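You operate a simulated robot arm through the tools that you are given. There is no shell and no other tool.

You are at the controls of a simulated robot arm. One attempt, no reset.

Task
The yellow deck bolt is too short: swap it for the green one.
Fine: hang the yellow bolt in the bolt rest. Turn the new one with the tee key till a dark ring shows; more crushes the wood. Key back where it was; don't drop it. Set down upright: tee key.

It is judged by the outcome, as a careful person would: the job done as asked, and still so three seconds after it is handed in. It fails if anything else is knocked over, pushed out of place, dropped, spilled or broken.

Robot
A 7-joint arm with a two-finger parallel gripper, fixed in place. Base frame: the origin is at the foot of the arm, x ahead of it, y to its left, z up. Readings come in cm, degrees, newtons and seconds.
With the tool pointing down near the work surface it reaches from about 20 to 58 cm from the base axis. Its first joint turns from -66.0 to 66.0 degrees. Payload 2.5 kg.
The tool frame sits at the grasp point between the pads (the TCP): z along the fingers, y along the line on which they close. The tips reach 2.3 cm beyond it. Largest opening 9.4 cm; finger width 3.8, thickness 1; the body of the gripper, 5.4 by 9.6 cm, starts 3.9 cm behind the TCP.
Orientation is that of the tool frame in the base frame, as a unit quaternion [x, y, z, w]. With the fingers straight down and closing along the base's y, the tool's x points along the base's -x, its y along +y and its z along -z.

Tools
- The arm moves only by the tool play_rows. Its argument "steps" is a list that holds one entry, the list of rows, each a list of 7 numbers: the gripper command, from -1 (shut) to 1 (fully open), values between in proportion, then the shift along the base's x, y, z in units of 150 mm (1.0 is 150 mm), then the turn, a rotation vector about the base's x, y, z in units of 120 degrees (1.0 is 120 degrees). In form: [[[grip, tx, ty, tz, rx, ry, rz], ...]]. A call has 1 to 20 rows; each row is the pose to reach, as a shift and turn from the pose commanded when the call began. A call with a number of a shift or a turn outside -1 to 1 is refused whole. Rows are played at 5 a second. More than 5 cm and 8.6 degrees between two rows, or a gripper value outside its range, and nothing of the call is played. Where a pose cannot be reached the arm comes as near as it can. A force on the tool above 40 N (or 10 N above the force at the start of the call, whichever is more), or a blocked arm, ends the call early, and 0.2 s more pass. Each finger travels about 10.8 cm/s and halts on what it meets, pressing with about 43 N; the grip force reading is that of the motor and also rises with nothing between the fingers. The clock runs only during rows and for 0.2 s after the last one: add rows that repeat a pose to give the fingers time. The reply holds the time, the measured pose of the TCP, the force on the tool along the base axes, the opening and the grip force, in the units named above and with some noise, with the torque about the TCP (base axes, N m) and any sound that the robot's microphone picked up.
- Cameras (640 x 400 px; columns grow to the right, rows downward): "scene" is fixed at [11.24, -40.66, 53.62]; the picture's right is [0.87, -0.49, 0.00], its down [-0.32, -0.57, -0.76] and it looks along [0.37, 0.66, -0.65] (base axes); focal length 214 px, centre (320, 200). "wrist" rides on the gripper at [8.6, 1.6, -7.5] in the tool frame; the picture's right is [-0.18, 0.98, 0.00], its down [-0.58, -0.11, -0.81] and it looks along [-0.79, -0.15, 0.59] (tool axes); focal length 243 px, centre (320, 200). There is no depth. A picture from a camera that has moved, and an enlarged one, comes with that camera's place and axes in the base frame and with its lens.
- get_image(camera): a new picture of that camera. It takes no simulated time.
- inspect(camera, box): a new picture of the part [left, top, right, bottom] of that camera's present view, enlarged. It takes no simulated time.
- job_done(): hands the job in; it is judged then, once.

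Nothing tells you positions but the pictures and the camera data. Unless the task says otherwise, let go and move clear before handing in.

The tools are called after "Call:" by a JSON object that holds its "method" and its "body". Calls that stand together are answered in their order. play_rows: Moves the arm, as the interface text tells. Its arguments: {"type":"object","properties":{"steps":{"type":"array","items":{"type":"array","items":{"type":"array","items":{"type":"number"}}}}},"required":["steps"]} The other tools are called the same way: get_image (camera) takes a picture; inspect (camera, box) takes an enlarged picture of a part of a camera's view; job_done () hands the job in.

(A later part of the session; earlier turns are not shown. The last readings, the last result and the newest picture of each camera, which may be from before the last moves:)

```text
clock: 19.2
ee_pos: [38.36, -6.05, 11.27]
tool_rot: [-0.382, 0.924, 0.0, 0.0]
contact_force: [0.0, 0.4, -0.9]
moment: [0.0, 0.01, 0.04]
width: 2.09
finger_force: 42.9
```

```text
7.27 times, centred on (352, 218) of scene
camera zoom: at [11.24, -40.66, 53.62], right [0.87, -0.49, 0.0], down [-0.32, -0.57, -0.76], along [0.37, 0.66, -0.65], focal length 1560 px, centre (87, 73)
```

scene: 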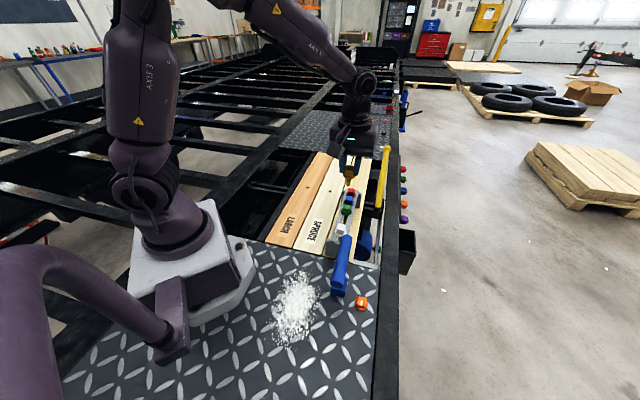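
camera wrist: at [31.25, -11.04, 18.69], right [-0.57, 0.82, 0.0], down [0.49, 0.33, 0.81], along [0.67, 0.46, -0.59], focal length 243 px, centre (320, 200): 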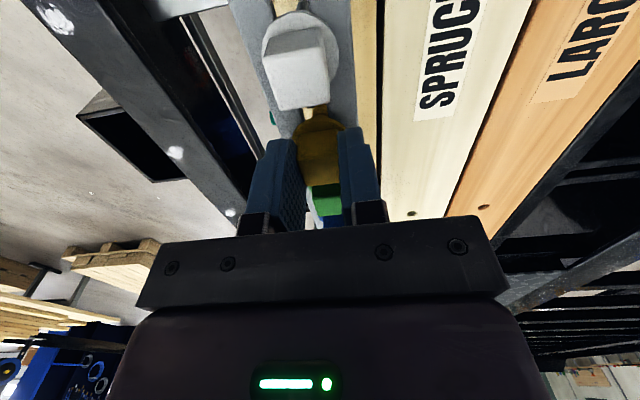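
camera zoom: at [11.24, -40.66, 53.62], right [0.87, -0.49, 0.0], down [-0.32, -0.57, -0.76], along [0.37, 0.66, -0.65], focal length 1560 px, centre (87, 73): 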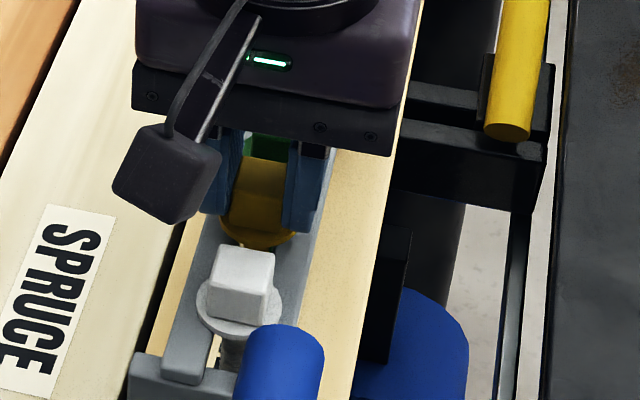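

The shank is in the slot without contact force. I now lower in small steps until the flange seats on the rails.

Call:
{"method": "play_rows", "body": {"steps": [[[-1, 0, 0, -0.012, 0, 0, 0], [-1, 0, 0, -0.024, 0, 0, 0], [-1, 0, 0, -0.024, 0, 0, 0]]]}}

Call:
{"method": "inspect", "body": {"camera": "scene", "box": [320, 190, 384, 245]}}

```text
clock: 20.0
ee_pos: [38.32, -6.21, 10.81]
tool_rot: [-0.382, 0.924, 0.0, 0.001]
contact_force: [0.4, 0.4, -0.6]
moment: [0.01, -0.02, -0.04]
width: 2.1
finger_force: 43.0
```

```text
7.27 times, centred on (352, 218) of scene
camera zoom: at [11.24, -40.66, 53.62], right [0.87, -0.49, 0.0], down [-0.32, -0.57, -0.76], along [0.37, 0.66, -0.65], focal length 1560 px, centre (87, 73)
```

zoom: 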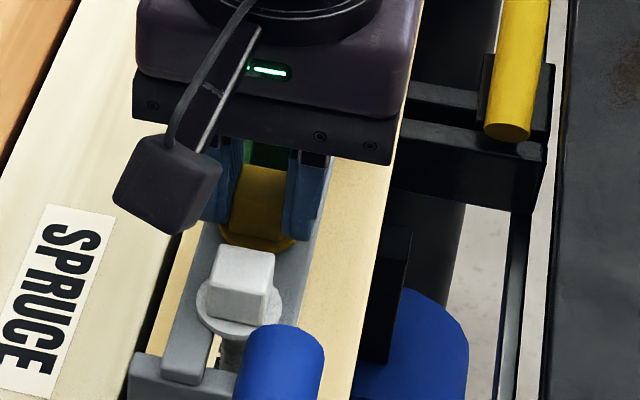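

Call:
{"method": "play_rows", "body": {"steps": [[[-1, 0, 0, -0.01, 0, 0, 0], [-1, 0, 0, -0.02, 0, 0, 0], [-1, 0, 0, -0.02, 0, 0, 0]]]}}

Call:
{"method": "inspect", "body": {"camera": "wrist", "box": [256, 70, 384, 150]}}

```text
clock: 20.8
ee_pos: [38.41, -6.14, 10.68]
tool_rot: [-0.383, 0.924, 0.0, 0.0]
contact_force: [-10.5, -0.1, 23.9]
moment: [0.05, 0.2, 0.05]
width: 2.1
finger_force: 43.1
```

```text
5.00 times, centred on (320, 110) of wrist
camera zoom: at [31.26, -11.07, 18.1], right [-0.56, 0.83, 0.0], down [0.49, 0.33, 0.81], along [0.67, 0.46, -0.59], focal length 1213 px, centre (320, 650)
```

zoom: 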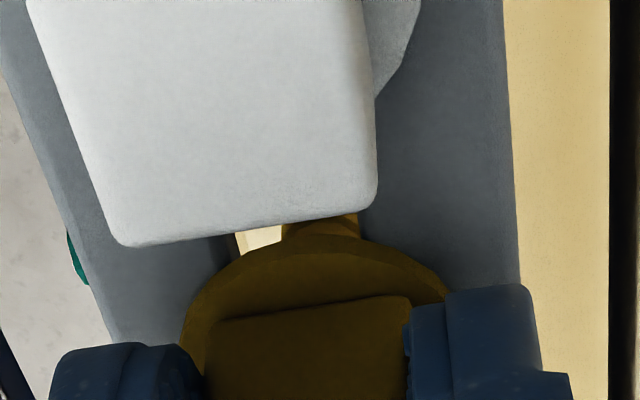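

The flange is seated on the rails (24 N upward). I ease the pressure by 1 mm and open the fingers gently.

Call:
{"method": "play_rows", "body": {"steps": [[[-1, 0, 0, 0.01, 0, 0, 0], [-1, 0, 0, 0.01, 0, 0, 0]]]}}

```text
clock: 21.4
ee_pos: [38.42, -6.18, 10.71]
tool_rot: [-0.383, 0.924, 0.0, 0.0]
contact_force: [0.1, 0.4, -0.6]
moment: [-0.01, 0.01, -0.01]
width: 2.08
finger_force: 42.8
```

Call:
{"method": "play_rows", "body": {"steps": [[[-0.5, 0, 0, 0, 0, 0, 0], [-0.4, 0, 0, 0, 0, 0, 0], [-0.2, 0, 0, 0, 0, 0, 0], [0.0, 0, 0, 0, 0, 0, 0], [0.0, 0, 0, 0, 0, 0, 0]]]}}

Call:
{"method": "inspect", "body": {"camera": "wrist", "box": [256, 70, 384, 150]}}

Call:
{"method": "inspect", "body": {"camera": "scene", "box": [320, 190, 384, 245]}}

```text
clock: 22.6
ee_pos: [38.44, -6.14, 10.75]
tool_rot: [-0.383, 0.924, -0.001, -0.001]
contact_force: [-0.4, 0.7, -0.1]
moment: [-0.01, -0.03, -0.03]
width: 4.67
finger_force: 0.1
```

```text
5.00 times, centred on (320, 110) of wrist
camera zoom: at [31.29, -11.1, 18.19], right [-0.57, 0.82, 0.0], down [0.49, 0.33, 0.81], along [0.67, 0.46, -0.59], focal length 1213 px, centre (320, 650)
```

zoom: 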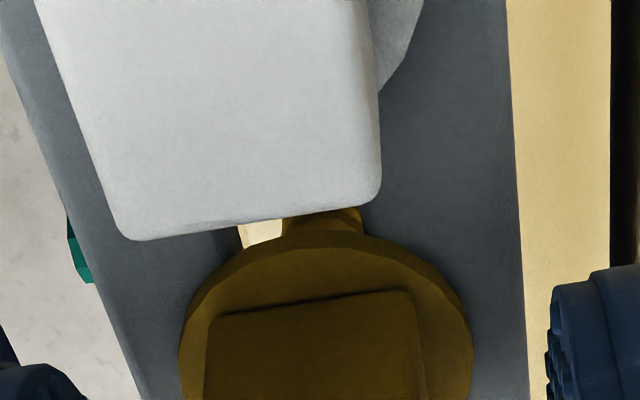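

```text
7.27 times, centred on (352, 218) of scene
camera zoom: at [11.24, -40.66, 53.62], right [0.87, -0.49, 0.0], down [-0.32, -0.57, -0.76], along [0.37, 0.66, -0.65], focal length 1560 px, centre (87, 73)
```

zoom: 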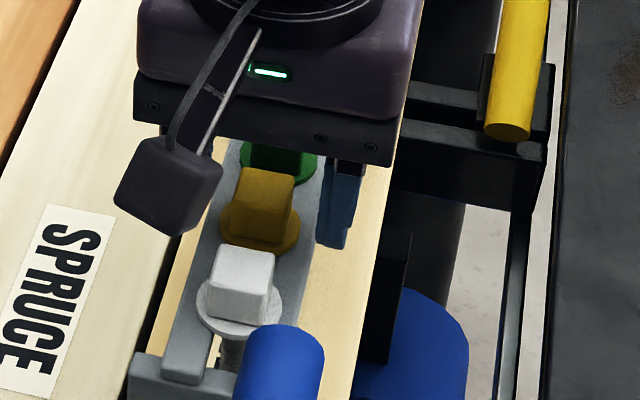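

The yellow bolt hangs in the rest next to the white one. I rise and move along the rail to above the green bolt.

Call:
{"method": "play_rows", "body": {"steps": [[[0, 0, 0, 0.06, 0, 0, 0], [0, 0, 0, 0.18, 0, 0, 0], [0, 0, 0, 0.32, 0, 0, 0], [0, 0, 0, 0.45, 0, 0, 0], [0, 0.05, 0.05, 0.533, 0, 0, 0], [0, 0.13, 0.13, 0.533, 0, 0, 0], [0, 0.193, 0.193, 0.533, 0, 0, 0], [0, 0.193, 0.193, 0.533, 0, 0, 0], [0, 0.193, 0.193, 0.533, 0, 0, 0]]]}}

Call:
{"method": "get_image", "body": {"camera": "wrist"}}

Call:
{"method": "inspect", "body": {"camera": "wrist", "box": [272, 50, 368, 130]}}

Call:
{"method": "inspect", "body": {"camera": "scene", "box": [320, 180, 384, 245]}}

```text
clock: 24.6
ee_pos: [41.42, -3.12, 18.64]
tool_rot: [-0.382, 0.924, 0.0, 0.0]
contact_force: [0.9, 0.5, -0.1]
moment: [0.0, 0.03, -0.01]
width: 4.69
finger_force: 0.1
```

```text
taken
camera wrist: at [34.16, -8.09, 26.08], right [-0.57, 0.82, 0.0], down [0.49, 0.33, 0.81], along [0.67, 0.46, -0.59], focal length 243 px, centre (320, 200)
```

wrist: 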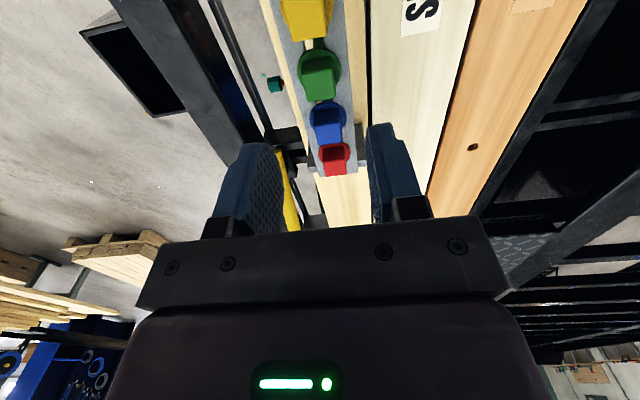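

```text
5.00 times, centred on (320, 90) of wrist
camera zoom: at [34.16, -8.09, 26.08], right [-0.57, 0.82, 0.0], down [0.49, 0.33, 0.81], along [0.67, 0.46, -0.59], focal length 1213 px, centre (320, 750)
```

zoom: 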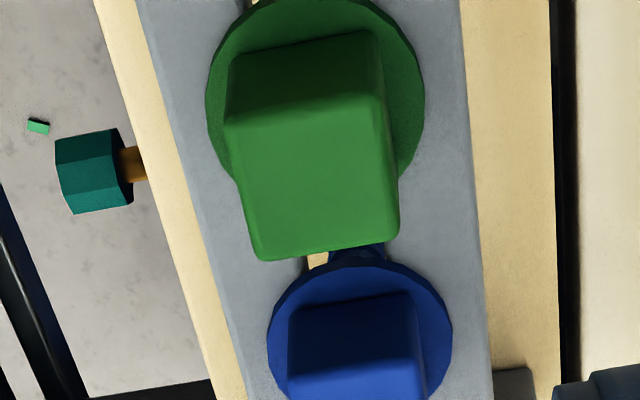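

```text
6.15 times, centred on (352, 212) of scene
camera zoom: at [11.24, -40.66, 53.62], right [0.87, -0.49, 0.0], down [-0.32, -0.57, -0.76], along [0.37, 0.66, -0.65], focal length 1320 px, centre (123, 123)
```

zoom: 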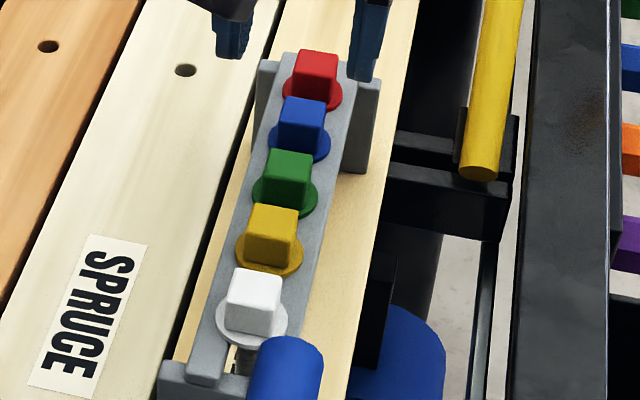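

Yellow hangs properly between white and green. The green head is aligned with the fingers and about 1 mm behind the grasp point; I correct, descend and grip it.

Call:
{"method": "play_rows", "body": {"steps": [[[0, -0.0067, -0.0067, -0.06, 0, 0, 0], [0, -0.0067, -0.0067, -0.18, 0, 0, 0], [0, -0.0067, -0.0067, -0.31, 0, 0, 0], [0, -0.0067, -0.0067, -0.42, 0, 0, 0], [0, -0.0067, -0.0067, -0.5, 0, 0, 0], [0, -0.0067, -0.0067, -0.53, 0, 0, 0], [0, -0.0067, -0.0067, -0.53, 0, 0, 0], [-0.3, -0.0067, -0.0067, -0.53, 0, 0, 0], [-0.5, -0.0067, -0.0067, -0.53, 0, 0, 0], [-1, -0.0067, -0.0067, -0.53, 0, 0, 0], [-1, -0.0067, -0.0067, -0.53, 0, 0, 0], [-1, -0.0067, -0.0067, -0.53, 0, 0, 0]]]}}

Call:
{"method": "get_image", "body": {"camera": "wrist"}}

Call:
{"method": "inspect", "body": {"camera": "scene", "box": [320, 180, 384, 245]}}

```text
clock: 27.2
ee_pos: [41.35, -3.27, 10.84]
tool_rot: [-0.383, 0.924, 0.0, 0.0]
contact_force: [-1.3, 0.9, 0.2]
moment: [-0.01, 0.0, -0.02]
width: 2.07
finger_force: 42.8
```

```text
taken
camera wrist: at [34.18, -8.33, 18.19], right [-0.57, 0.82, 0.0], down [0.49, 0.33, 0.81], along [0.67, 0.46, -0.59], focal length 243 px, centre (320, 200)
```

wrist: 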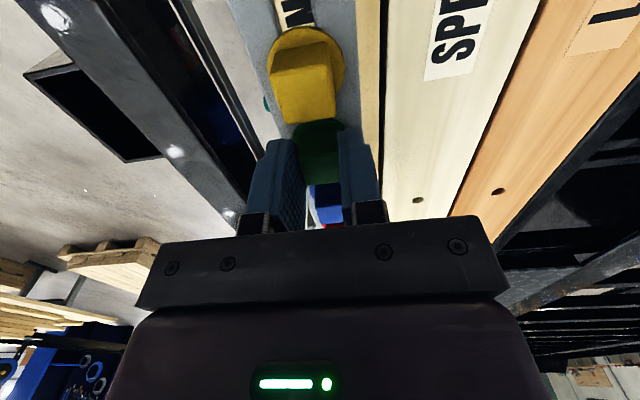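

```text
6.15 times, centred on (352, 212) of scene
camera zoom: at [11.24, -40.66, 53.62], right [0.87, -0.49, 0.0], down [-0.32, -0.57, -0.76], along [0.37, 0.66, -0.65], focal length 1320 px, centre (123, 123)
```

zoom: 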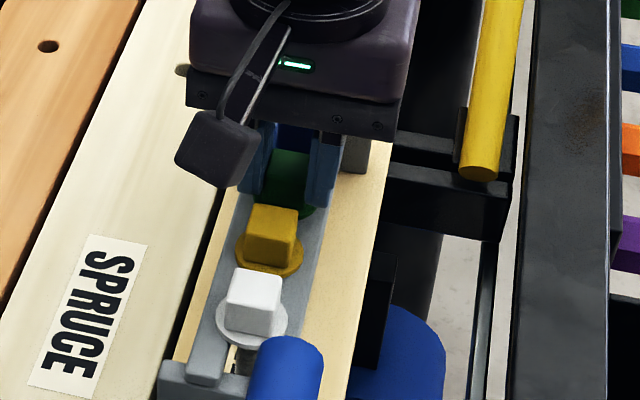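

Green is gripped (2.07 cm). I lift it straight up, clear of the rest.

Call:
{"method": "play_rows", "body": {"steps": [[[-1, 0, 0, 0.04, 0, 0, 0], [-1, 0, 0, 0.1, 0, 0, 0], [-1, 0, 0, 0.2, 0, 0, 0], [-1, 0, 0, 0.33, 0, 0, 0], [-1, 0, 0, 0.48, 0, 0, 0], [-1, 0, 0, 0.64, 0, 0, 0], [-1, 0, 0, 0.78, 0, 0, 0], [-1, 0, 0, 0.86, 0, 0, 0], [-1, 0, 0, 0.86, 0, 0, 0]]]}}

Call:
{"method": "get_image", "body": {"camera": "wrist"}}

Call:
{"method": "get_image", "body": {"camera": "scene"}}

```text
clock: 29.2
ee_pos: [41.17, -3.25, 23.8]
tool_rot: [-0.383, 0.924, -0.001, 0.0]
contact_force: [0.1, -0.2, -0.7]
moment: [-0.02, 0.01, 0.02]
width: 2.07
finger_force: 43.4
```

```text
taken
camera wrist: at [33.99, -8.2, 31.3], right [-0.57, 0.82, 0.0], down [0.49, 0.33, 0.81], along [0.67, 0.46, -0.59], focal length 243 px, centre (320, 200)
```

wrist: 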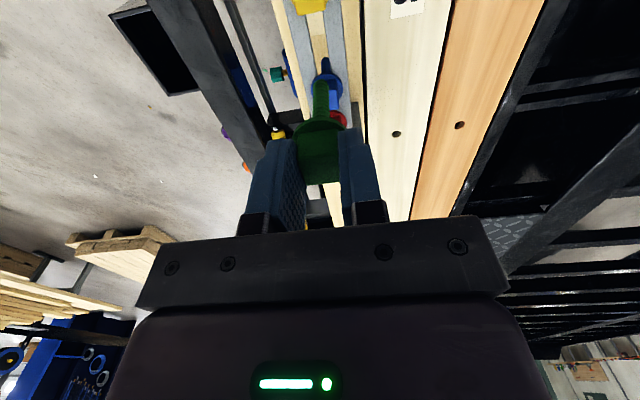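

```text
taken
```

scene: 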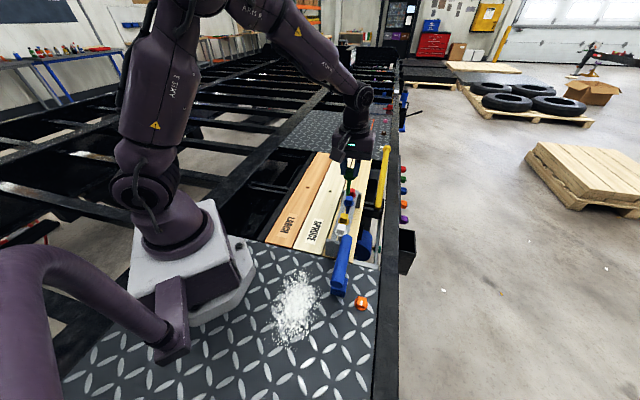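

Green is free with its long shank. I carry it at height to above the spruce hole.

Call:
{"method": "play_rows", "body": {"steps": [[[-1, 0.03, 0.1, 0, 0, 0, 0], [-1, 0.08, 0.24, 0, 0, 0, 0], [-1, 0.13, 0.42, 0, 0, 0, 0], [-1, 0.19, 0.6, 0, 0, 0, 0], [-1, 0.25, 0.78, 0, 0, 0, 0], [-1, 0.3, 0.94, 0, 0, 0, 0]]]}}

Call:
{"method": "play_rows", "body": {"steps": [[[-1, 0.03, 0.1, -0.05, 0, 0, 0], [-1, 0.07, 0.2, -0.15, 0, 0, 0], [-1, 0.1, 0.29, -0.27, 0, 0, 0], [-1, 0.1063, 0.338, -0.39, 0, 0, 0], [-1, 0.1063, 0.338, -0.47, 0, 0, 0], [-1, 0.1063, 0.338, -0.503, 0, 0, 0], [-1, 0.1063, 0.338, -0.503, 0, 0, 0], [-1, 0.1063, 0.338, -0.503, 0, 0, 0]]]}}

Call:
{"method": "get_image", "body": {"camera": "wrist"}}

Call:
{"method": "inspect", "body": {"camera": "wrist", "box": [272, 30, 368, 130]}}

Call:
{"method": "inspect", "body": {"camera": "scene", "box": [296, 140, 376, 200]}}

```text
clock: 30.6
ee_pos: [45.8, 10.93, 23.74]
tool_rot: [-0.383, 0.924, 0.0, 0.0]
contact_force: [0.6, 0.5, -0.4]
moment: [0.01, 0.01, -0.03]
width: 2.09
finger_force: 43.2
```

```text
clock: 32.4
ee_pos: [47.34, 15.89, 16.09]
tool_rot: [-0.382, 0.924, 0.0, 0.0]
contact_force: [0.3, -0.8, -1.4]
moment: [-0.02, -0.02, 0.0]
width: 2.09
finger_force: 42.5
```

```text
taken
camera wrist: at [40.2, 10.92, 23.66], right [-0.57, 0.82, 0.0], down [0.49, 0.33, 0.81], along [0.67, 0.46, -0.59], focal length 243 px, centre (320, 200)
```

wrist: 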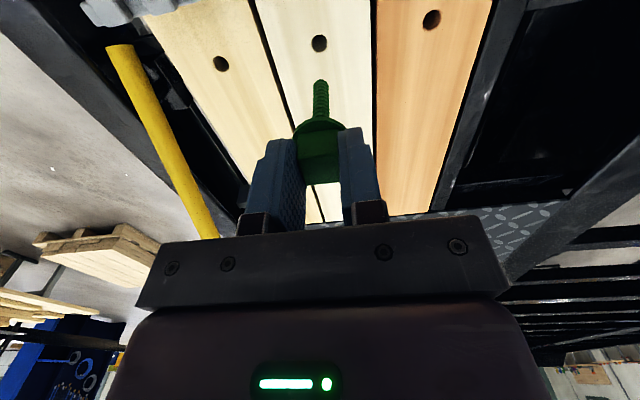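

```text
4.00 times, centred on (320, 80) of wrist
camera zoom: at [40.2, 10.92, 23.66], right [-0.57, 0.82, 0.0], down [0.49, 0.33, 0.81], along [0.67, 0.46, -0.59], focal length 970 px, centre (320, 680)
```

zoom: 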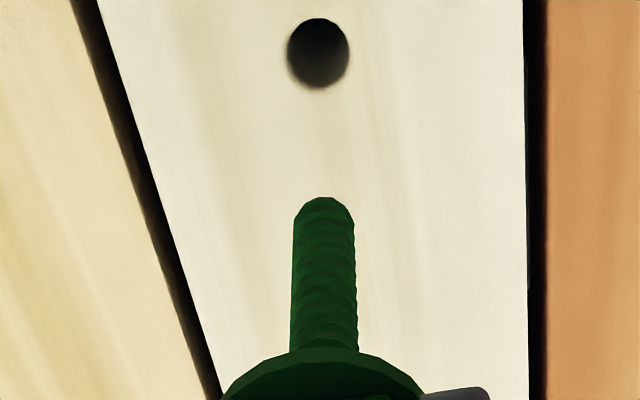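

```text
6.67 times, centred on (336, 170) of scene
camera zoom: at [11.24, -40.66, 53.62], right [0.87, -0.49, 0.0], down [-0.32, -0.57, -0.76], along [0.37, 0.66, -0.65], focal length 1430 px, centre (213, 400)
```

zoom: 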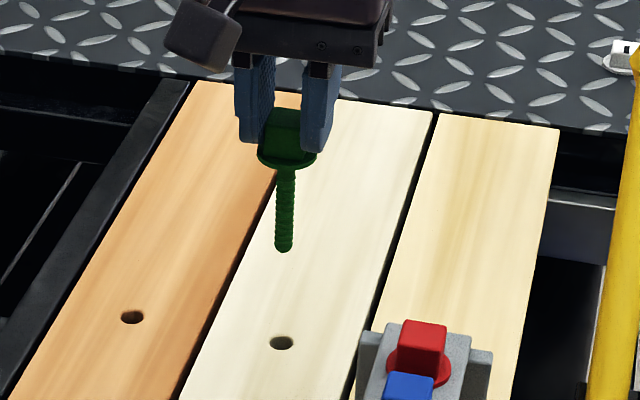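

The hole and shank line up in the picture. I lower until the tip is about 1 cm above the plank and check again.

Call:
{"method": "play_rows", "body": {"steps": [[[-1, 0, 0, -0.06, 0, 0, 0], [-1, 0, 0, -0.16, 0, 0, 0], [-1, 0, 0, -0.26, 0, 0, 0], [-1, 0, 0, -0.34, 0, 0, 0], [-1, 0, 0, -0.367, 0, 0, 0], [-1, 0, 0, -0.367, 0, 0, 0]]]}}

Call:
{"method": "inspect", "body": {"camera": "wrist", "box": [272, 50, 368, 130]}}

Call:
{"method": "inspect", "body": {"camera": "scene", "box": [306, 160, 354, 200]}}

```text
clock: 33.8
ee_pos: [47.38, 15.82, 10.47]
tool_rot: [-0.384, 0.923, 0.0, 0.0]
contact_force: [0.1, 0.2, -1.6]
moment: [0.01, 0.0, -0.01]
width: 2.11
finger_force: 42.6
```

```text
5.00 times, centred on (320, 90) of wrist
camera zoom: at [40.24, 10.92, 17.92], right [-0.57, 0.82, 0.0], down [0.49, 0.33, 0.81], along [0.67, 0.46, -0.59], focal length 1213 px, centre (320, 750)
```

zoom: 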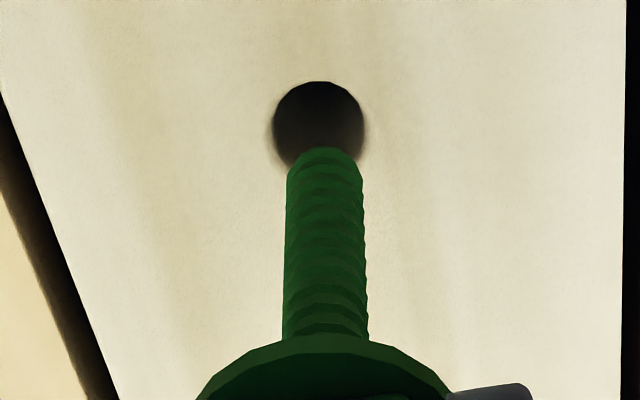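

```text
10.00 times, centred on (330, 180) of scene
camera zoom: at [11.24, -40.66, 53.62], right [0.87, -0.49, 0.0], down [-0.32, -0.57, -0.76], along [0.37, 0.66, -0.65], focal length 2145 px, centre (220, 400)
```

zoom: 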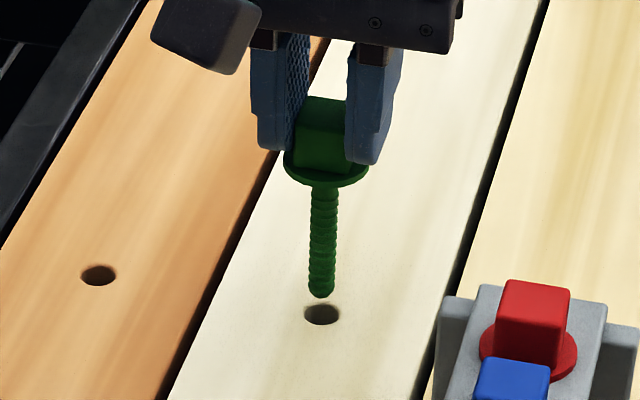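

The shank is within about 1 mm of the hole centre; I correct slightly and lower the tip into the hole, watching the force.

Call:
{"method": "play_rows", "body": {"steps": [[[-1, 0.0005, -0.005, 0, 0, 0, 0], [-1, 0.0005, -0.005, -0.03, 0, 0, 0], [-1, 0.0005, -0.005, -0.06, 0, 0, 0], [-1, 0.0005, -0.005, -0.09, 0, 0, 0], [-1, 0.0005, -0.005, -0.12, 0, 0, 0], [-1, 0.0005, -0.005, -0.15, 0, 0, 0], [-1, 0.0005, -0.005, -0.15, 0, 0, 0]]]}}

Call:
{"method": "inspect", "body": {"camera": "wrist", "box": [272, 50, 368, 130]}}

Call:
{"method": "inspect", "body": {"camera": "scene", "box": [298, 160, 362, 200]}}

```text
clock: 35.4
ee_pos: [47.3, 15.77, 8.27]
tool_rot: [-0.383, 0.924, 0.0, 0.0]
contact_force: [-0.3, -0.1, -0.9]
moment: [0.0, 0.01, 0.02]
width: 2.08
finger_force: 43.2
```

```text
5.00 times, centred on (320, 90) of wrist
camera zoom: at [40.18, 10.88, 15.66], right [-0.57, 0.82, 0.0], down [0.49, 0.33, 0.81], along [0.67, 0.46, -0.59], focal length 1213 px, centre (320, 750)
```

zoom: 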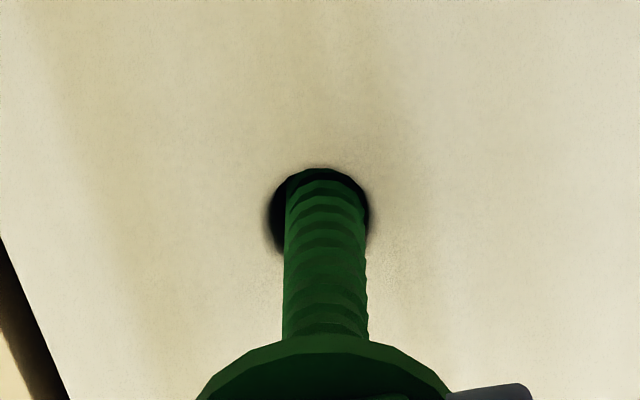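

```text
10.00 times, centred on (330, 180) of scene
camera zoom: at [11.24, -40.66, 53.62], right [0.87, -0.49, 0.0], down [-0.32, -0.57, -0.76], along [0.37, 0.66, -0.65], focal length 2145 px, centre (220, 400)
```

zoom: 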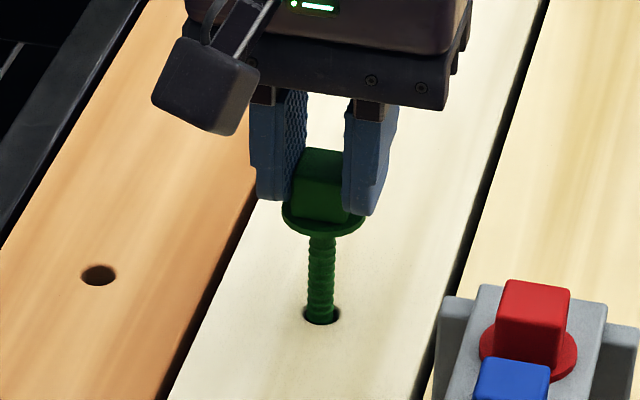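

The tip is in the hole but sits close to one side; I centre by another 0.9 mm and keep lowering in small steps.

Call:
{"method": "play_rows", "body": {"steps": [[[-1, 0.0042, -0.0042, 0, 0, 0, 0], [-1, 0.0042, -0.0042, -0.03, 0, 0, 0], [-1, 0.0042, -0.0042, -0.06, 0, 0, 0], [-1, 0.0042, -0.0042, -0.09, 0, 0, 0], [-1, 0.0042, -0.0042, -0.12, 0, 0, 0], [-1, 0.0042, -0.0042, -0.12, 0, 0, 0]]]}}

Call:
{"method": "inspect", "body": {"camera": "wrist", "box": [272, 50, 368, 130]}}

Call:
{"method": "inspect", "body": {"camera": "scene", "box": [298, 160, 362, 200]}}

```text
clock: 36.8
ee_pos: [47.46, 15.71, 6.39]
tool_rot: [-0.383, 0.924, -0.001, 0.0]
contact_force: [0.0, 0.3, -1.5]
moment: [0.04, 0.01, -0.01]
width: 2.11
finger_force: 42.6
```

```text
5.00 times, centred on (320, 90) of wrist
camera zoom: at [40.3, 10.73, 13.99], right [-0.57, 0.82, 0.0], down [0.49, 0.33, 0.81], along [0.67, 0.46, -0.59], focal length 1213 px, centre (320, 750)
```

zoom: 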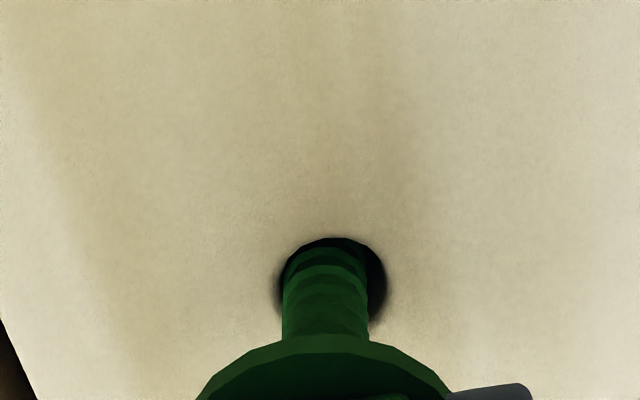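

```text
10.00 times, centred on (330, 180) of scene
camera zoom: at [11.24, -40.66, 53.62], right [0.87, -0.49, 0.0], down [-0.32, -0.57, -0.76], along [0.37, 0.66, -0.65], focal length 2145 px, centre (220, 400)
```

zoom: 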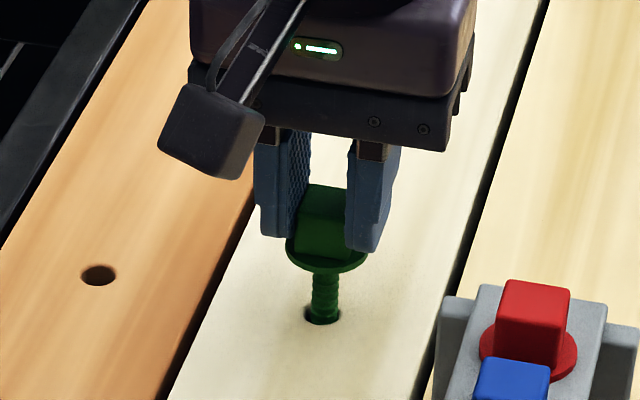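

Call:
{"method": "play_rows", "body": {"steps": [[[-1, -0.0015, 0.0015, 0, 0, 0, 0], [-1, -0.0015, 0.0015, -0.03, 0, 0, 0], [-1, -0.0015, 0.0015, -0.06, 0, 0, 0], [-1, -0.0015, 0.0015, -0.09, 0, 0, 0], [-1, -0.0015, 0.0015, -0.11, 0, 0, 0], [-1, -0.0015, 0.0015, -0.11, 0, 0, 0]]]}}

Call:
{"method": "inspect", "body": {"camera": "wrist", "box": [272, 70, 368, 150]}}

Call:
{"method": "inspect", "body": {"camera": "scene", "box": [298, 160, 362, 200]}}

```text
clock: 38.2
ee_pos: [47.43, 15.85, 4.87]
tool_rot: [-0.382, 0.924, 0.001, 0.0]
contact_force: [0.0, 0.0, -0.6]
moment: [0.01, -0.03, 0.0]
width: 2.1
finger_force: 43.1
```

```text
5.00 times, centred on (320, 110) of wrist
camera zoom: at [40.28, 10.8, 12.34], right [-0.57, 0.82, 0.0], down [0.49, 0.33, 0.81], along [0.67, 0.46, -0.59], focal length 1213 px, centre (320, 650)
```

zoom: 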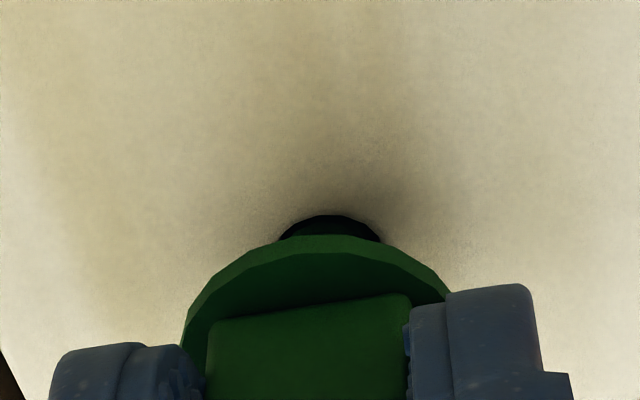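

```text
10.00 times, centred on (330, 180) of scene
camera zoom: at [11.24, -40.66, 53.62], right [0.87, -0.49, 0.0], down [-0.32, -0.57, -0.76], along [0.37, 0.66, -0.65], focal length 2145 px, centre (220, 400)
```

zoom: 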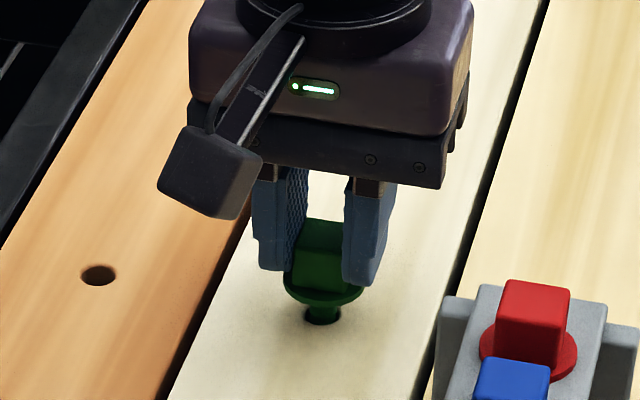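

Call:
{"method": "play_rows", "body": {"steps": [[[-1, 0, 0, -0.02, 0, 0, 0], [-1, 0, 0, -0.04, 0, 0, 0], [-1, 0, 0, -0.055, 0, 0, 0], [-1, 0, 0, -0.055, 0, 0, 0]]]}}

Call:
{"method": "inspect", "body": {"camera": "scene", "box": [298, 160, 362, 200]}}

```text
clock: 39.2
ee_pos: [47.44, 15.77, 4.18]
tool_rot: [-0.382, 0.924, 0.0, 0.0]
contact_force: [0.2, -0.2, -0.4]
moment: [0.0, -0.02, 0.03]
width: 2.08
finger_force: 43.1
```

```text
10.00 times, centred on (330, 180) of scene
camera zoom: at [11.24, -40.66, 53.62], right [0.87, -0.49, 0.0], down [-0.32, -0.57, -0.76], along [0.37, 0.66, -0.65], focal length 2145 px, centre (220, 400)
```

zoom: 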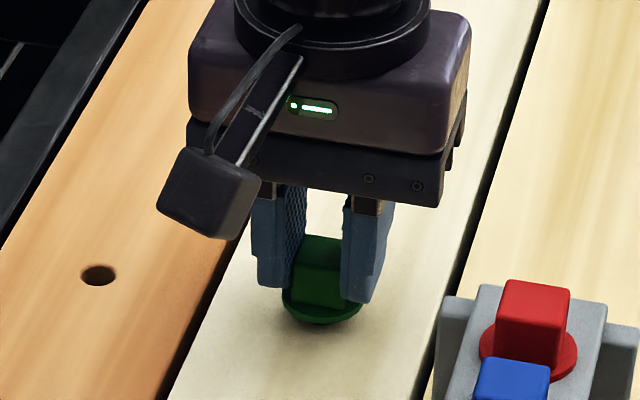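

Call:
{"method": "play_rows", "body": {"steps": [[[-1, 0, 0, -0.013, 0, 0, 0], [-1, 0, 0, -0.026, 0, 0, 0], [-1, 0, 0, -0.026, 0, 0, 0]]]}}

Call:
{"method": "inspect", "body": {"camera": "scene", "box": [298, 160, 362, 200]}}

```text
clock: 40.0
ee_pos: [47.59, 15.67, 3.7]
tool_rot: [-0.383, 0.924, 0.0, 0.0]
contact_force: [-0.5, 0.3, -1.2]
moment: [-0.02, 0.01, 0.0]
width: 2.08
finger_force: 43.3
```

```text
10.00 times, centred on (330, 180) of scene
camera zoom: at [11.24, -40.66, 53.62], right [0.87, -0.49, 0.0], down [-0.32, -0.57, -0.76], along [0.37, 0.66, -0.65], focal length 2145 px, centre (220, 400)
```

zoom: 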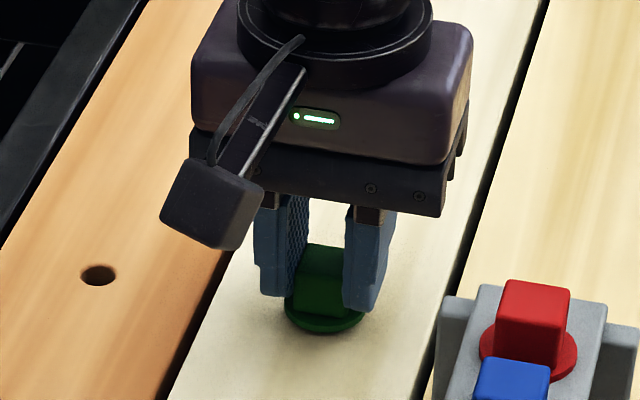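

Call:
{"method": "play_rows", "body": {"steps": [[[-1, 0, 0, -0.01, 0, 0, 0], [-1, 0, 0, -0.02, 0, 0, 0], [-1, 0, 0, -0.02, 0, 0, 0]]]}}

Call:
{"method": "inspect", "body": {"camera": "wrist", "box": [272, 70, 368, 150]}}

```text
clock: 40.8
ee_pos: [47.42, 15.66, 3.36]
tool_rot: [-0.382, 0.924, 0.0, 0.001]
contact_force: [0.4, -0.9, -0.3]
moment: [0.0, 0.0, -0.01]
width: 2.11
finger_force: 42.7
```

```text
5.00 times, centred on (320, 110) of wrist
camera zoom: at [40.25, 10.69, 10.8], right [-0.57, 0.82, 0.0], down [0.49, 0.33, 0.81], along [0.67, 0.46, -0.59], focal length 1213 px, centre (320, 650)
```

zoom: 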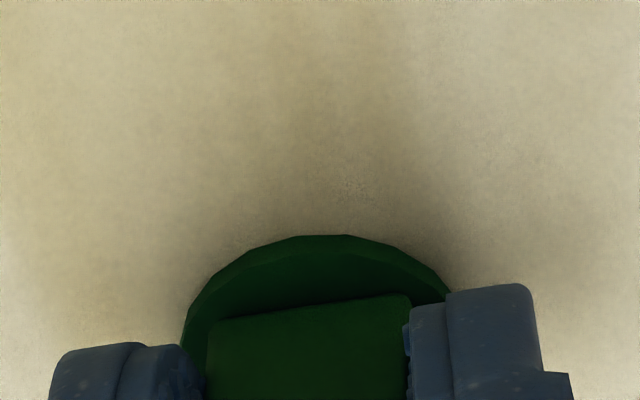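

Call:
{"method": "play_rows", "body": {"steps": [[[-1, 0, 0, -0.006, 0, 0, 0], [-1, 0, 0, -0.011, 0, 0, 0], [-1, 0, 0, -0.011, 0, 0, 0]]]}}

Call:
{"method": "inspect", "body": {"camera": "scene", "box": [298, 160, 362, 200]}}

```text
clock: 41.6
ee_pos: [47.4, 15.67, 3.36]
tool_rot: [-0.383, 0.924, 0.0, 0.0]
contact_force: [-7.6, -3.7, 21.0]
moment: [-0.13, 0.21, -0.01]
width: 2.09
finger_force: 43.1
```

```text
10.00 times, centred on (330, 180) of scene
camera zoom: at [11.23, -40.66, 53.62], right [0.87, -0.49, 0.0], down [-0.32, -0.57, -0.76], along [0.37, 0.66, -0.65], focal length 2145 px, centre (220, 400)
```

zoom: 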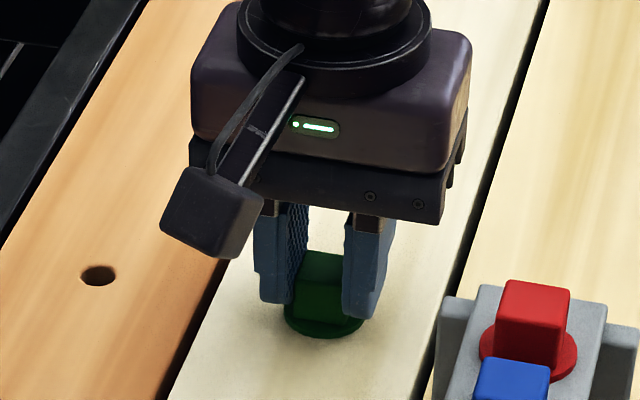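

The green bolt's flange has reached the plank (21 N). I relieve the pressure, let go and look at it from above.

Call:
{"method": "play_rows", "body": {"steps": [[[-1, 0, 0, 0.009, 0, 0, 0], [-1, 0, 0, 0.009, 0, 0, 0], [-0.5, 0, 0, 0.009, 0, 0, 0], [-0.35, 0, 0, 0.009, 0, 0, 0], [-0.1, 0, 0, 0.009, 0, 0, 0], [0.2, 0, 0, 0.009, 0, 0, 0], [0.2, 0, 0, 0.05, 0, 0, 0], [0.2, 0, 0, 0.15, 0, 0, 0], [0.2, 0, 0, 0.3, 0, 0, 0], [0.2, 0, 0, 0.45, 0, 0, 0], [0.2, 0, 0, 0.5867, 0, 0, 0], [0.2, 0, 0, 0.5867, 0, 0, 0]]]}}

Call:
{"method": "inspect", "body": {"camera": "wrist", "box": [272, 30, 368, 110]}}

Call:
{"method": "inspect", "body": {"camera": "scene", "box": [298, 160, 362, 200]}}

```text
clock: 44.2
ee_pos: [47.36, 15.71, 12.15]
tool_rot: [-0.382, 0.924, 0.0, 0.001]
contact_force: [-0.4, -0.7, 0.4]
moment: [0.03, 0.01, 0.02]
width: 5.63
finger_force: 0.1
```

```text
5.00 times, centred on (320, 70) of wrist
camera zoom: at [40.26, 10.67, 19.52], right [-0.56, 0.83, 0.0], down [0.49, 0.33, 0.81], along [0.66, 0.46, -0.59], focal length 1213 px, centre (320, 850)
```

zoom: 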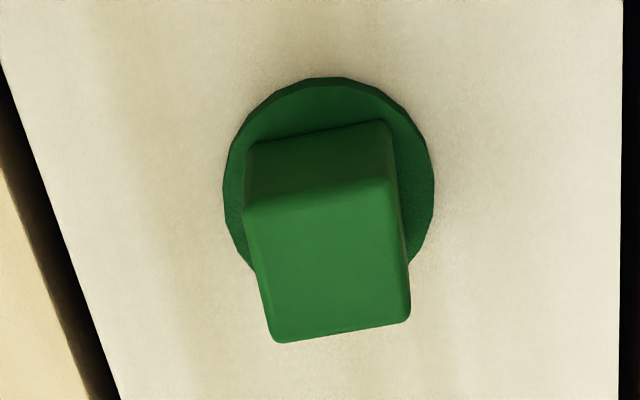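

```text
10.00 times, centred on (330, 180) of scene
camera zoom: at [11.24, -40.66, 53.62], right [0.87, -0.49, 0.0], down [-0.32, -0.57, -0.76], along [0.37, 0.66, -0.65], focal length 2145 px, centre (220, 400)
```

zoom: 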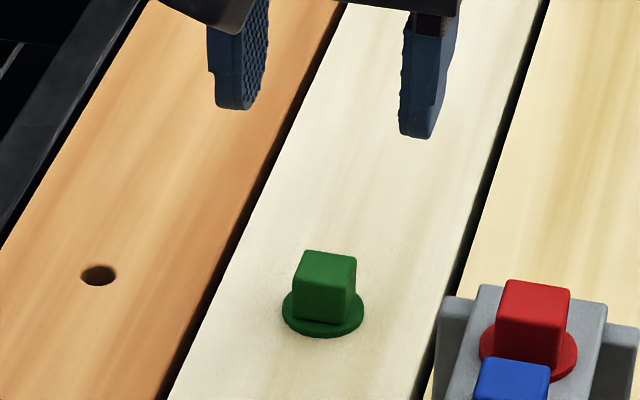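

Green sits in the spruce hole with its flange on the wood, head square at 45°. Next is the tee key: I rise and travel at height to a point above it.

Call:
{"method": "play_rows", "body": {"steps": [[[0.2, 0, 0, 0.1, 0, 0, 0], [0.2, -0.01, -0.03, 0.25, 0, 0, 0], [0.2, -0.05, -0.1, 0.42, 0, 0, 0], [0.2, -0.11, -0.22, 0.58, 0, 0, 0], [0.2, -0.19, -0.37, 0.72, 0, 0, 0], [0.3, -0.27, -0.52, 0.83, 0, 0, 0], [0.3, -0.35, -0.66, 0.9, 0, 0, 0], [0.3, -0.42, -0.79, 0.94, 0, 0, 0]]]}}

Call:
{"method": "play_rows", "body": {"steps": [[[0.3, -0.08, -0.15, 0, 0, 0, 0], [0.3, -0.17, -0.32, 0, 0, 0, 0], [0.3, -0.26, -0.49, 0, 0, 0, 0], [0.3, -0.35, -0.66, 0, 0, 0, 0], [0.3, -0.42, -0.79, 0, 0, 0, 0]]]}}

Call:
{"method": "get_image", "body": {"camera": "wrist"}}

Call:
{"method": "get_image", "body": {"camera": "scene"}}

```text
clock: 46.0
ee_pos: [41.06, 3.82, 25.97]
tool_rot: [-0.383, 0.924, 0.0, -0.001]
contact_force: [-0.4, -0.5, -0.9]
moment: [0.01, -0.02, 0.01]
width: 6.11
finger_force: 0.1
```

```text
clock: 47.2
ee_pos: [34.84, -8.03, 26.06]
tool_rot: [-0.383, 0.924, 0.0, 0.0]
contact_force: [-0.7, -0.5, -0.8]
moment: [0.0, -0.02, 0.0]
width: 6.11
finger_force: 0.0
```

```text
taken
camera wrist: at [27.59, -13.0, 33.54], right [-0.57, 0.82, 0.0], down [0.49, 0.33, 0.81], along [0.67, 0.46, -0.59], focal length 243 px, centre (320, 200)
```

wrist: 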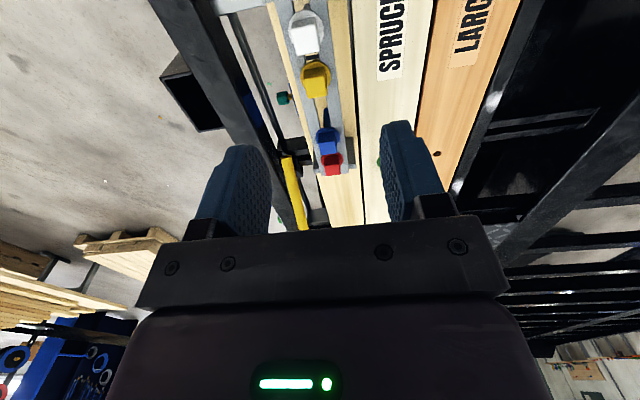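

```text
taken
```

scene: 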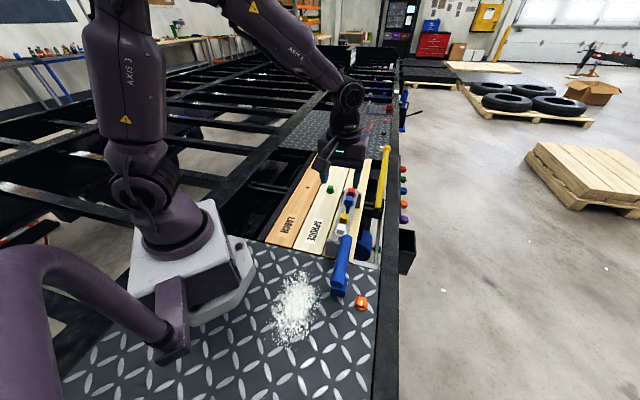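

Call:
{"method": "play_rows", "body": {"steps": [[[0.3, -0.07, -0.13, 0, 0, 0, 0], [0.3, -0.15, -0.28, 0, 0, 0, 0], [0.3, -0.23, -0.44, 0, 0, 0, 0], [0.3, -0.31, -0.6, 0, 0, 0, 0], [0.3, -0.38, -0.73, 0, 0, 0, 0], [0.3, -0.417, -0.788, 0, 0, 0, 0], [0.3, -0.417, -0.788, 0, 0, 0, 0]]]}}

Call:
{"method": "get_image", "body": {"camera": "wrist"}}

Call:
{"method": "inspect", "body": {"camera": "wrist", "box": [220, 0, 420, 125]}}

Call:
{"method": "inspect", "body": {"camera": "scene", "box": [280, 190, 440, 310]}}

```text
clock: 48.8
ee_pos: [28.47, -19.89, 26.19]
tool_rot: [-0.382, 0.924, 0.0, -0.001]
contact_force: [-0.1, -0.3, 0.1]
moment: [-0.02, 0.0, -0.01]
width: 6.11
finger_force: 0.1
```

```text
taken
camera wrist: at [21.37, -24.8, 33.58], right [-0.56, 0.83, 0.0], down [0.49, 0.33, 0.81], along [0.67, 0.46, -0.59], focal length 243 px, centre (320, 200)
```

wrist: 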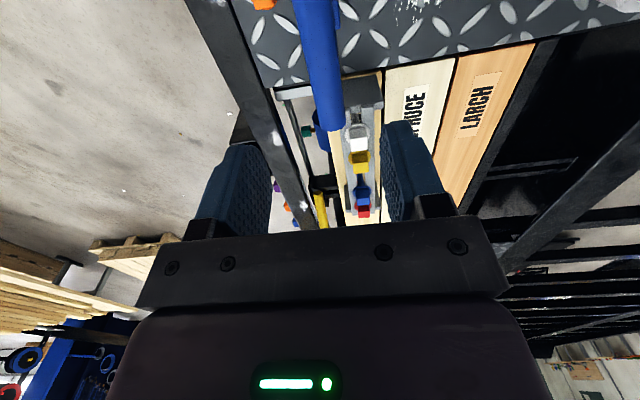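

```text
3.20 times, centred on (320, 62) of wrist
camera zoom: at [21.37, -24.8, 33.58], right [-0.56, 0.83, 0.0], down [0.49, 0.33, 0.81], along [0.67, 0.46, -0.59], focal length 776 px, centre (320, 640)
```

zoom: 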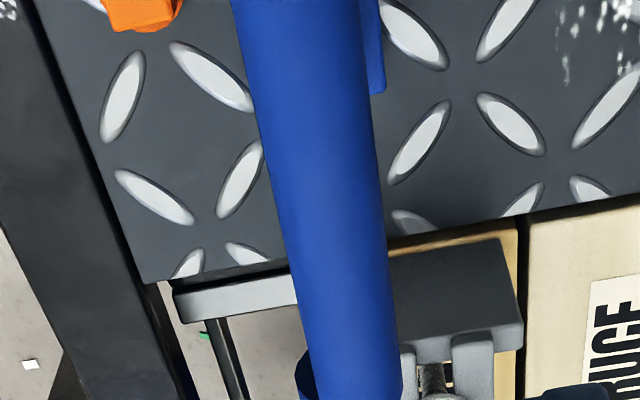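

```text
3.33 times, centred on (360, 250) of scene
camera zoom: at [11.24, -40.66, 53.62], right [0.87, -0.49, 0.0], down [-0.32, -0.57, -0.76], along [0.37, 0.66, -0.65], focal length 715 px, centre (187, 33)
```

zoom: 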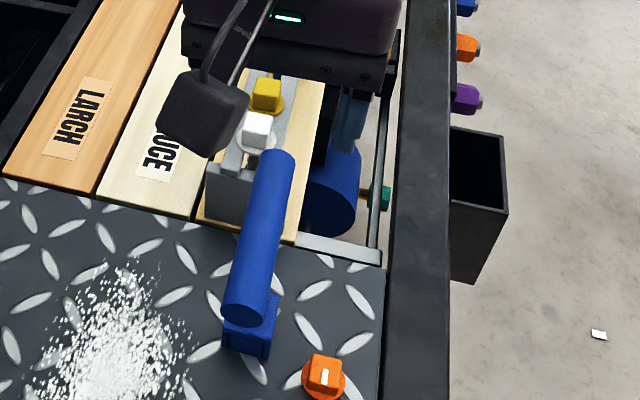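

The bar lies almost exactly along the tool's x axis. I enlarge the key in the scene view to find the shaft and socket.

Call:
{"method": "inspect", "body": {"camera": "scene", "box": [316, 265, 364, 305]}}

Call:
{"method": "inspect", "body": {"camera": "wrist", "box": [280, 80, 376, 140]}}

Call:
{"method": "inspect", "body": {"camera": "wrist", "box": [280, 0, 376, 60]}}

```text
10.00 times, centred on (340, 285) of scene
camera zoom: at [11.24, -40.66, 53.62], right [0.87, -0.49, 0.0], down [-0.32, -0.57, -0.76], along [0.37, 0.66, -0.65], focal length 2145 px, centre (120, -650)
```

zoom: 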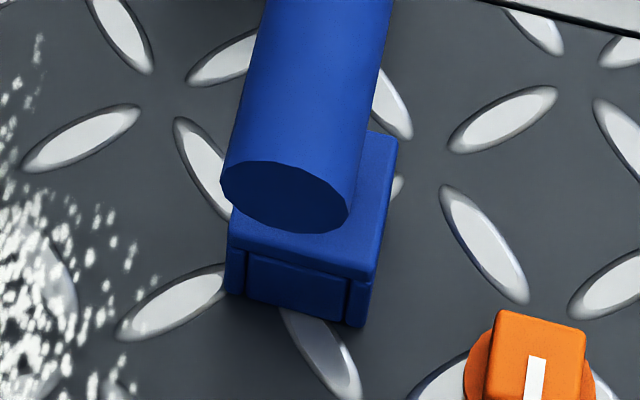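

```text
6.67 times, centred on (328, 110) of wrist
camera zoom: at [21.37, -24.8, 33.58], right [-0.56, 0.83, 0.0], down [0.49, 0.33, 0.81], along [0.67, 0.46, -0.59], focal length 1618 px, centre (267, 800)
```

zoom: 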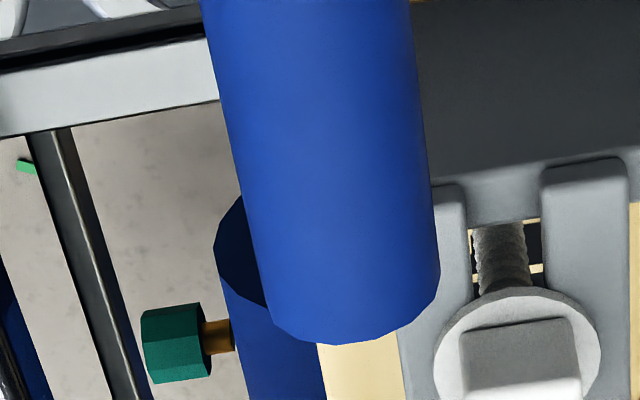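

```text
6.67 times, centred on (328, 30) of wrist
camera zoom: at [21.37, -24.8, 33.58], right [-0.56, 0.83, 0.0], down [0.49, 0.33, 0.81], along [0.67, 0.46, -0.59], focal length 1618 px, centre (267, 1333)
```

zoom: 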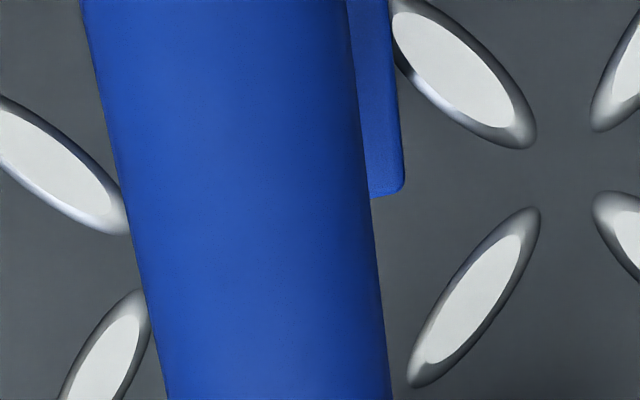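

The key's socket block is about 3.4 cm square, centred near (28.5, -19.65) and aligned at 45°. I come lower above the bar (still clear) to refine its height and sideways offset.

Call:
{"method": "play_rows", "body": {"steps": [[[0.3, -0.0085, 0.0085, -0.05, 0, 0, 0], [0.3, -0.0085, 0.0085, -0.16, 0, 0, 0], [0.3, -0.0085, 0.0085, -0.28, 0, 0, 0], [0.3, -0.0085, 0.0085, -0.38, 0, 0, 0], [0.3, -0.0085, 0.0085, -0.434, 0, 0, 0], [0.3, -0.0085, 0.0085, -0.434, 0, 0, 0], [0.3, -0.0085, 0.0085, -0.434, 0, 0, 0]]]}}

Call:
{"method": "get_image", "body": {"camera": "wrist"}}

Call:
{"method": "inspect", "body": {"camera": "wrist", "box": [256, 60, 384, 140]}}

Call:
{"method": "inspect", "body": {"camera": "scene", "box": [300, 190, 396, 310]}}

```text
clock: 50.4
ee_pos: [28.45, -19.62, 19.56]
tool_rot: [-0.383, 0.924, 0.0, 0.0]
contact_force: [-0.3, -0.1, -0.1]
moment: [0.01, -0.01, -0.01]
width: 6.11
finger_force: 0.1
```

```text
taken
camera wrist: at [21.3, -24.63, 27.03], right [-0.57, 0.82, 0.0], down [0.49, 0.33, 0.81], along [0.67, 0.46, -0.59], focal length 243 px, centre (320, 200)
```

wrist: 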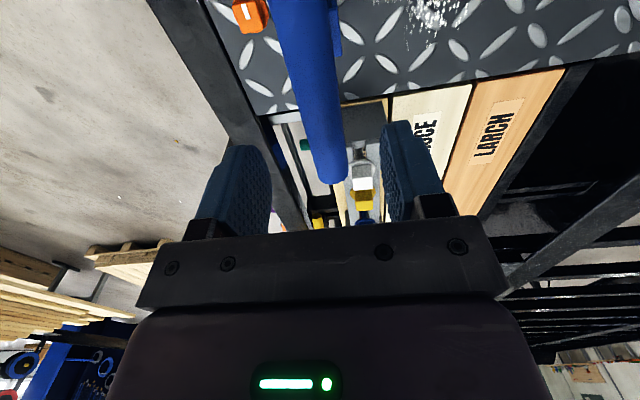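

```text
5.00 times, centred on (320, 100) of wrist
camera zoom: at [21.3, -24.63, 27.03], right [-0.57, 0.82, 0.0], down [0.49, 0.33, 0.81], along [0.67, 0.46, -0.59], focal length 1213 px, centre (320, 700)
```

zoom: 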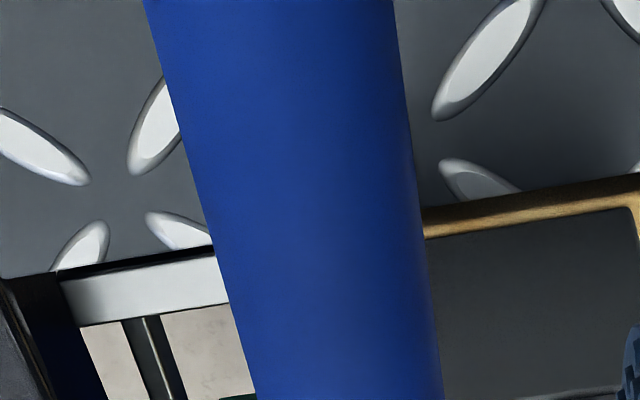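

```text
3.33 times, centred on (348, 250) of scene
camera zoom: at [11.24, -40.66, 53.62], right [0.87, -0.49, 0.0], down [-0.32, -0.57, -0.76], along [0.37, 0.66, -0.65], focal length 715 px, centre (227, 33)
```

zoom: 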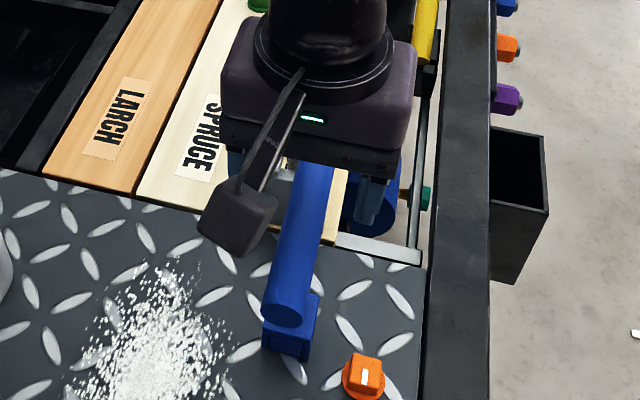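

The bar is centred and parallel to the tool axis, its axis at z≈13.3. I lower around it and close slowly.

Call:
{"method": "play_rows", "body": {"steps": [[[0.3, 0, 0, -0.06, 0, 0, 0], [0.3, 0, 0, -0.16, 0, 0, 0], [0.3, 0, 0, -0.26, 0, 0, 0], [0.3, 0, 0, -0.35, 0, 0, 0], [0.3, 0, 0, -0.405, 0, 0, 0], [0.3, 0, 0, -0.405, 0, 0, 0]]]}}

Call:
{"method": "get_image", "body": {"camera": "wrist"}}

Call:
{"method": "inspect", "body": {"camera": "scene", "box": [310, 230, 390, 310]}}

```text
clock: 51.8
ee_pos: [28.49, -19.67, 13.48]
tool_rot: [-0.382, 0.924, 0.0, 0.0]
contact_force: [-0.2, 0.1, 0.5]
moment: [0.0, -0.04, 0.01]
width: 6.11
finger_force: 0.0
```

```text
taken
camera wrist: at [21.36, -24.67, 20.92], right [-0.57, 0.82, 0.0], down [0.49, 0.33, 0.81], along [0.67, 0.46, -0.59], focal length 243 px, centre (320, 200)
```

wrist: 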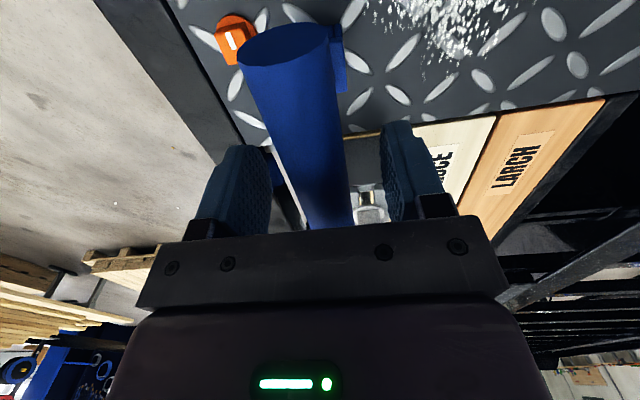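

```text
5.00 times, centred on (350, 270) of scene
camera zoom: at [11.24, -40.66, 53.62], right [0.87, -0.49, 0.0], down [-0.32, -0.57, -0.76], along [0.37, 0.66, -0.65], focal length 1072 px, centre (170, -150)
```

zoom: 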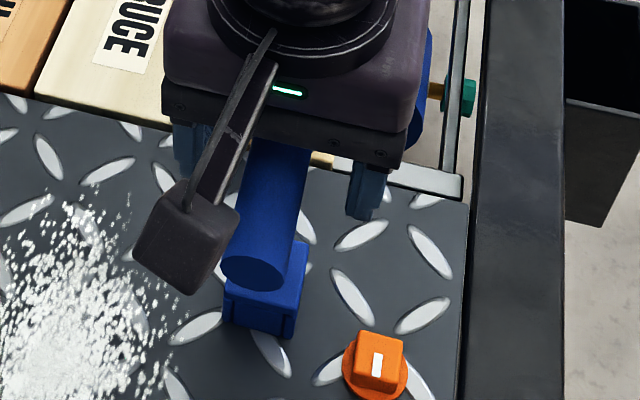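

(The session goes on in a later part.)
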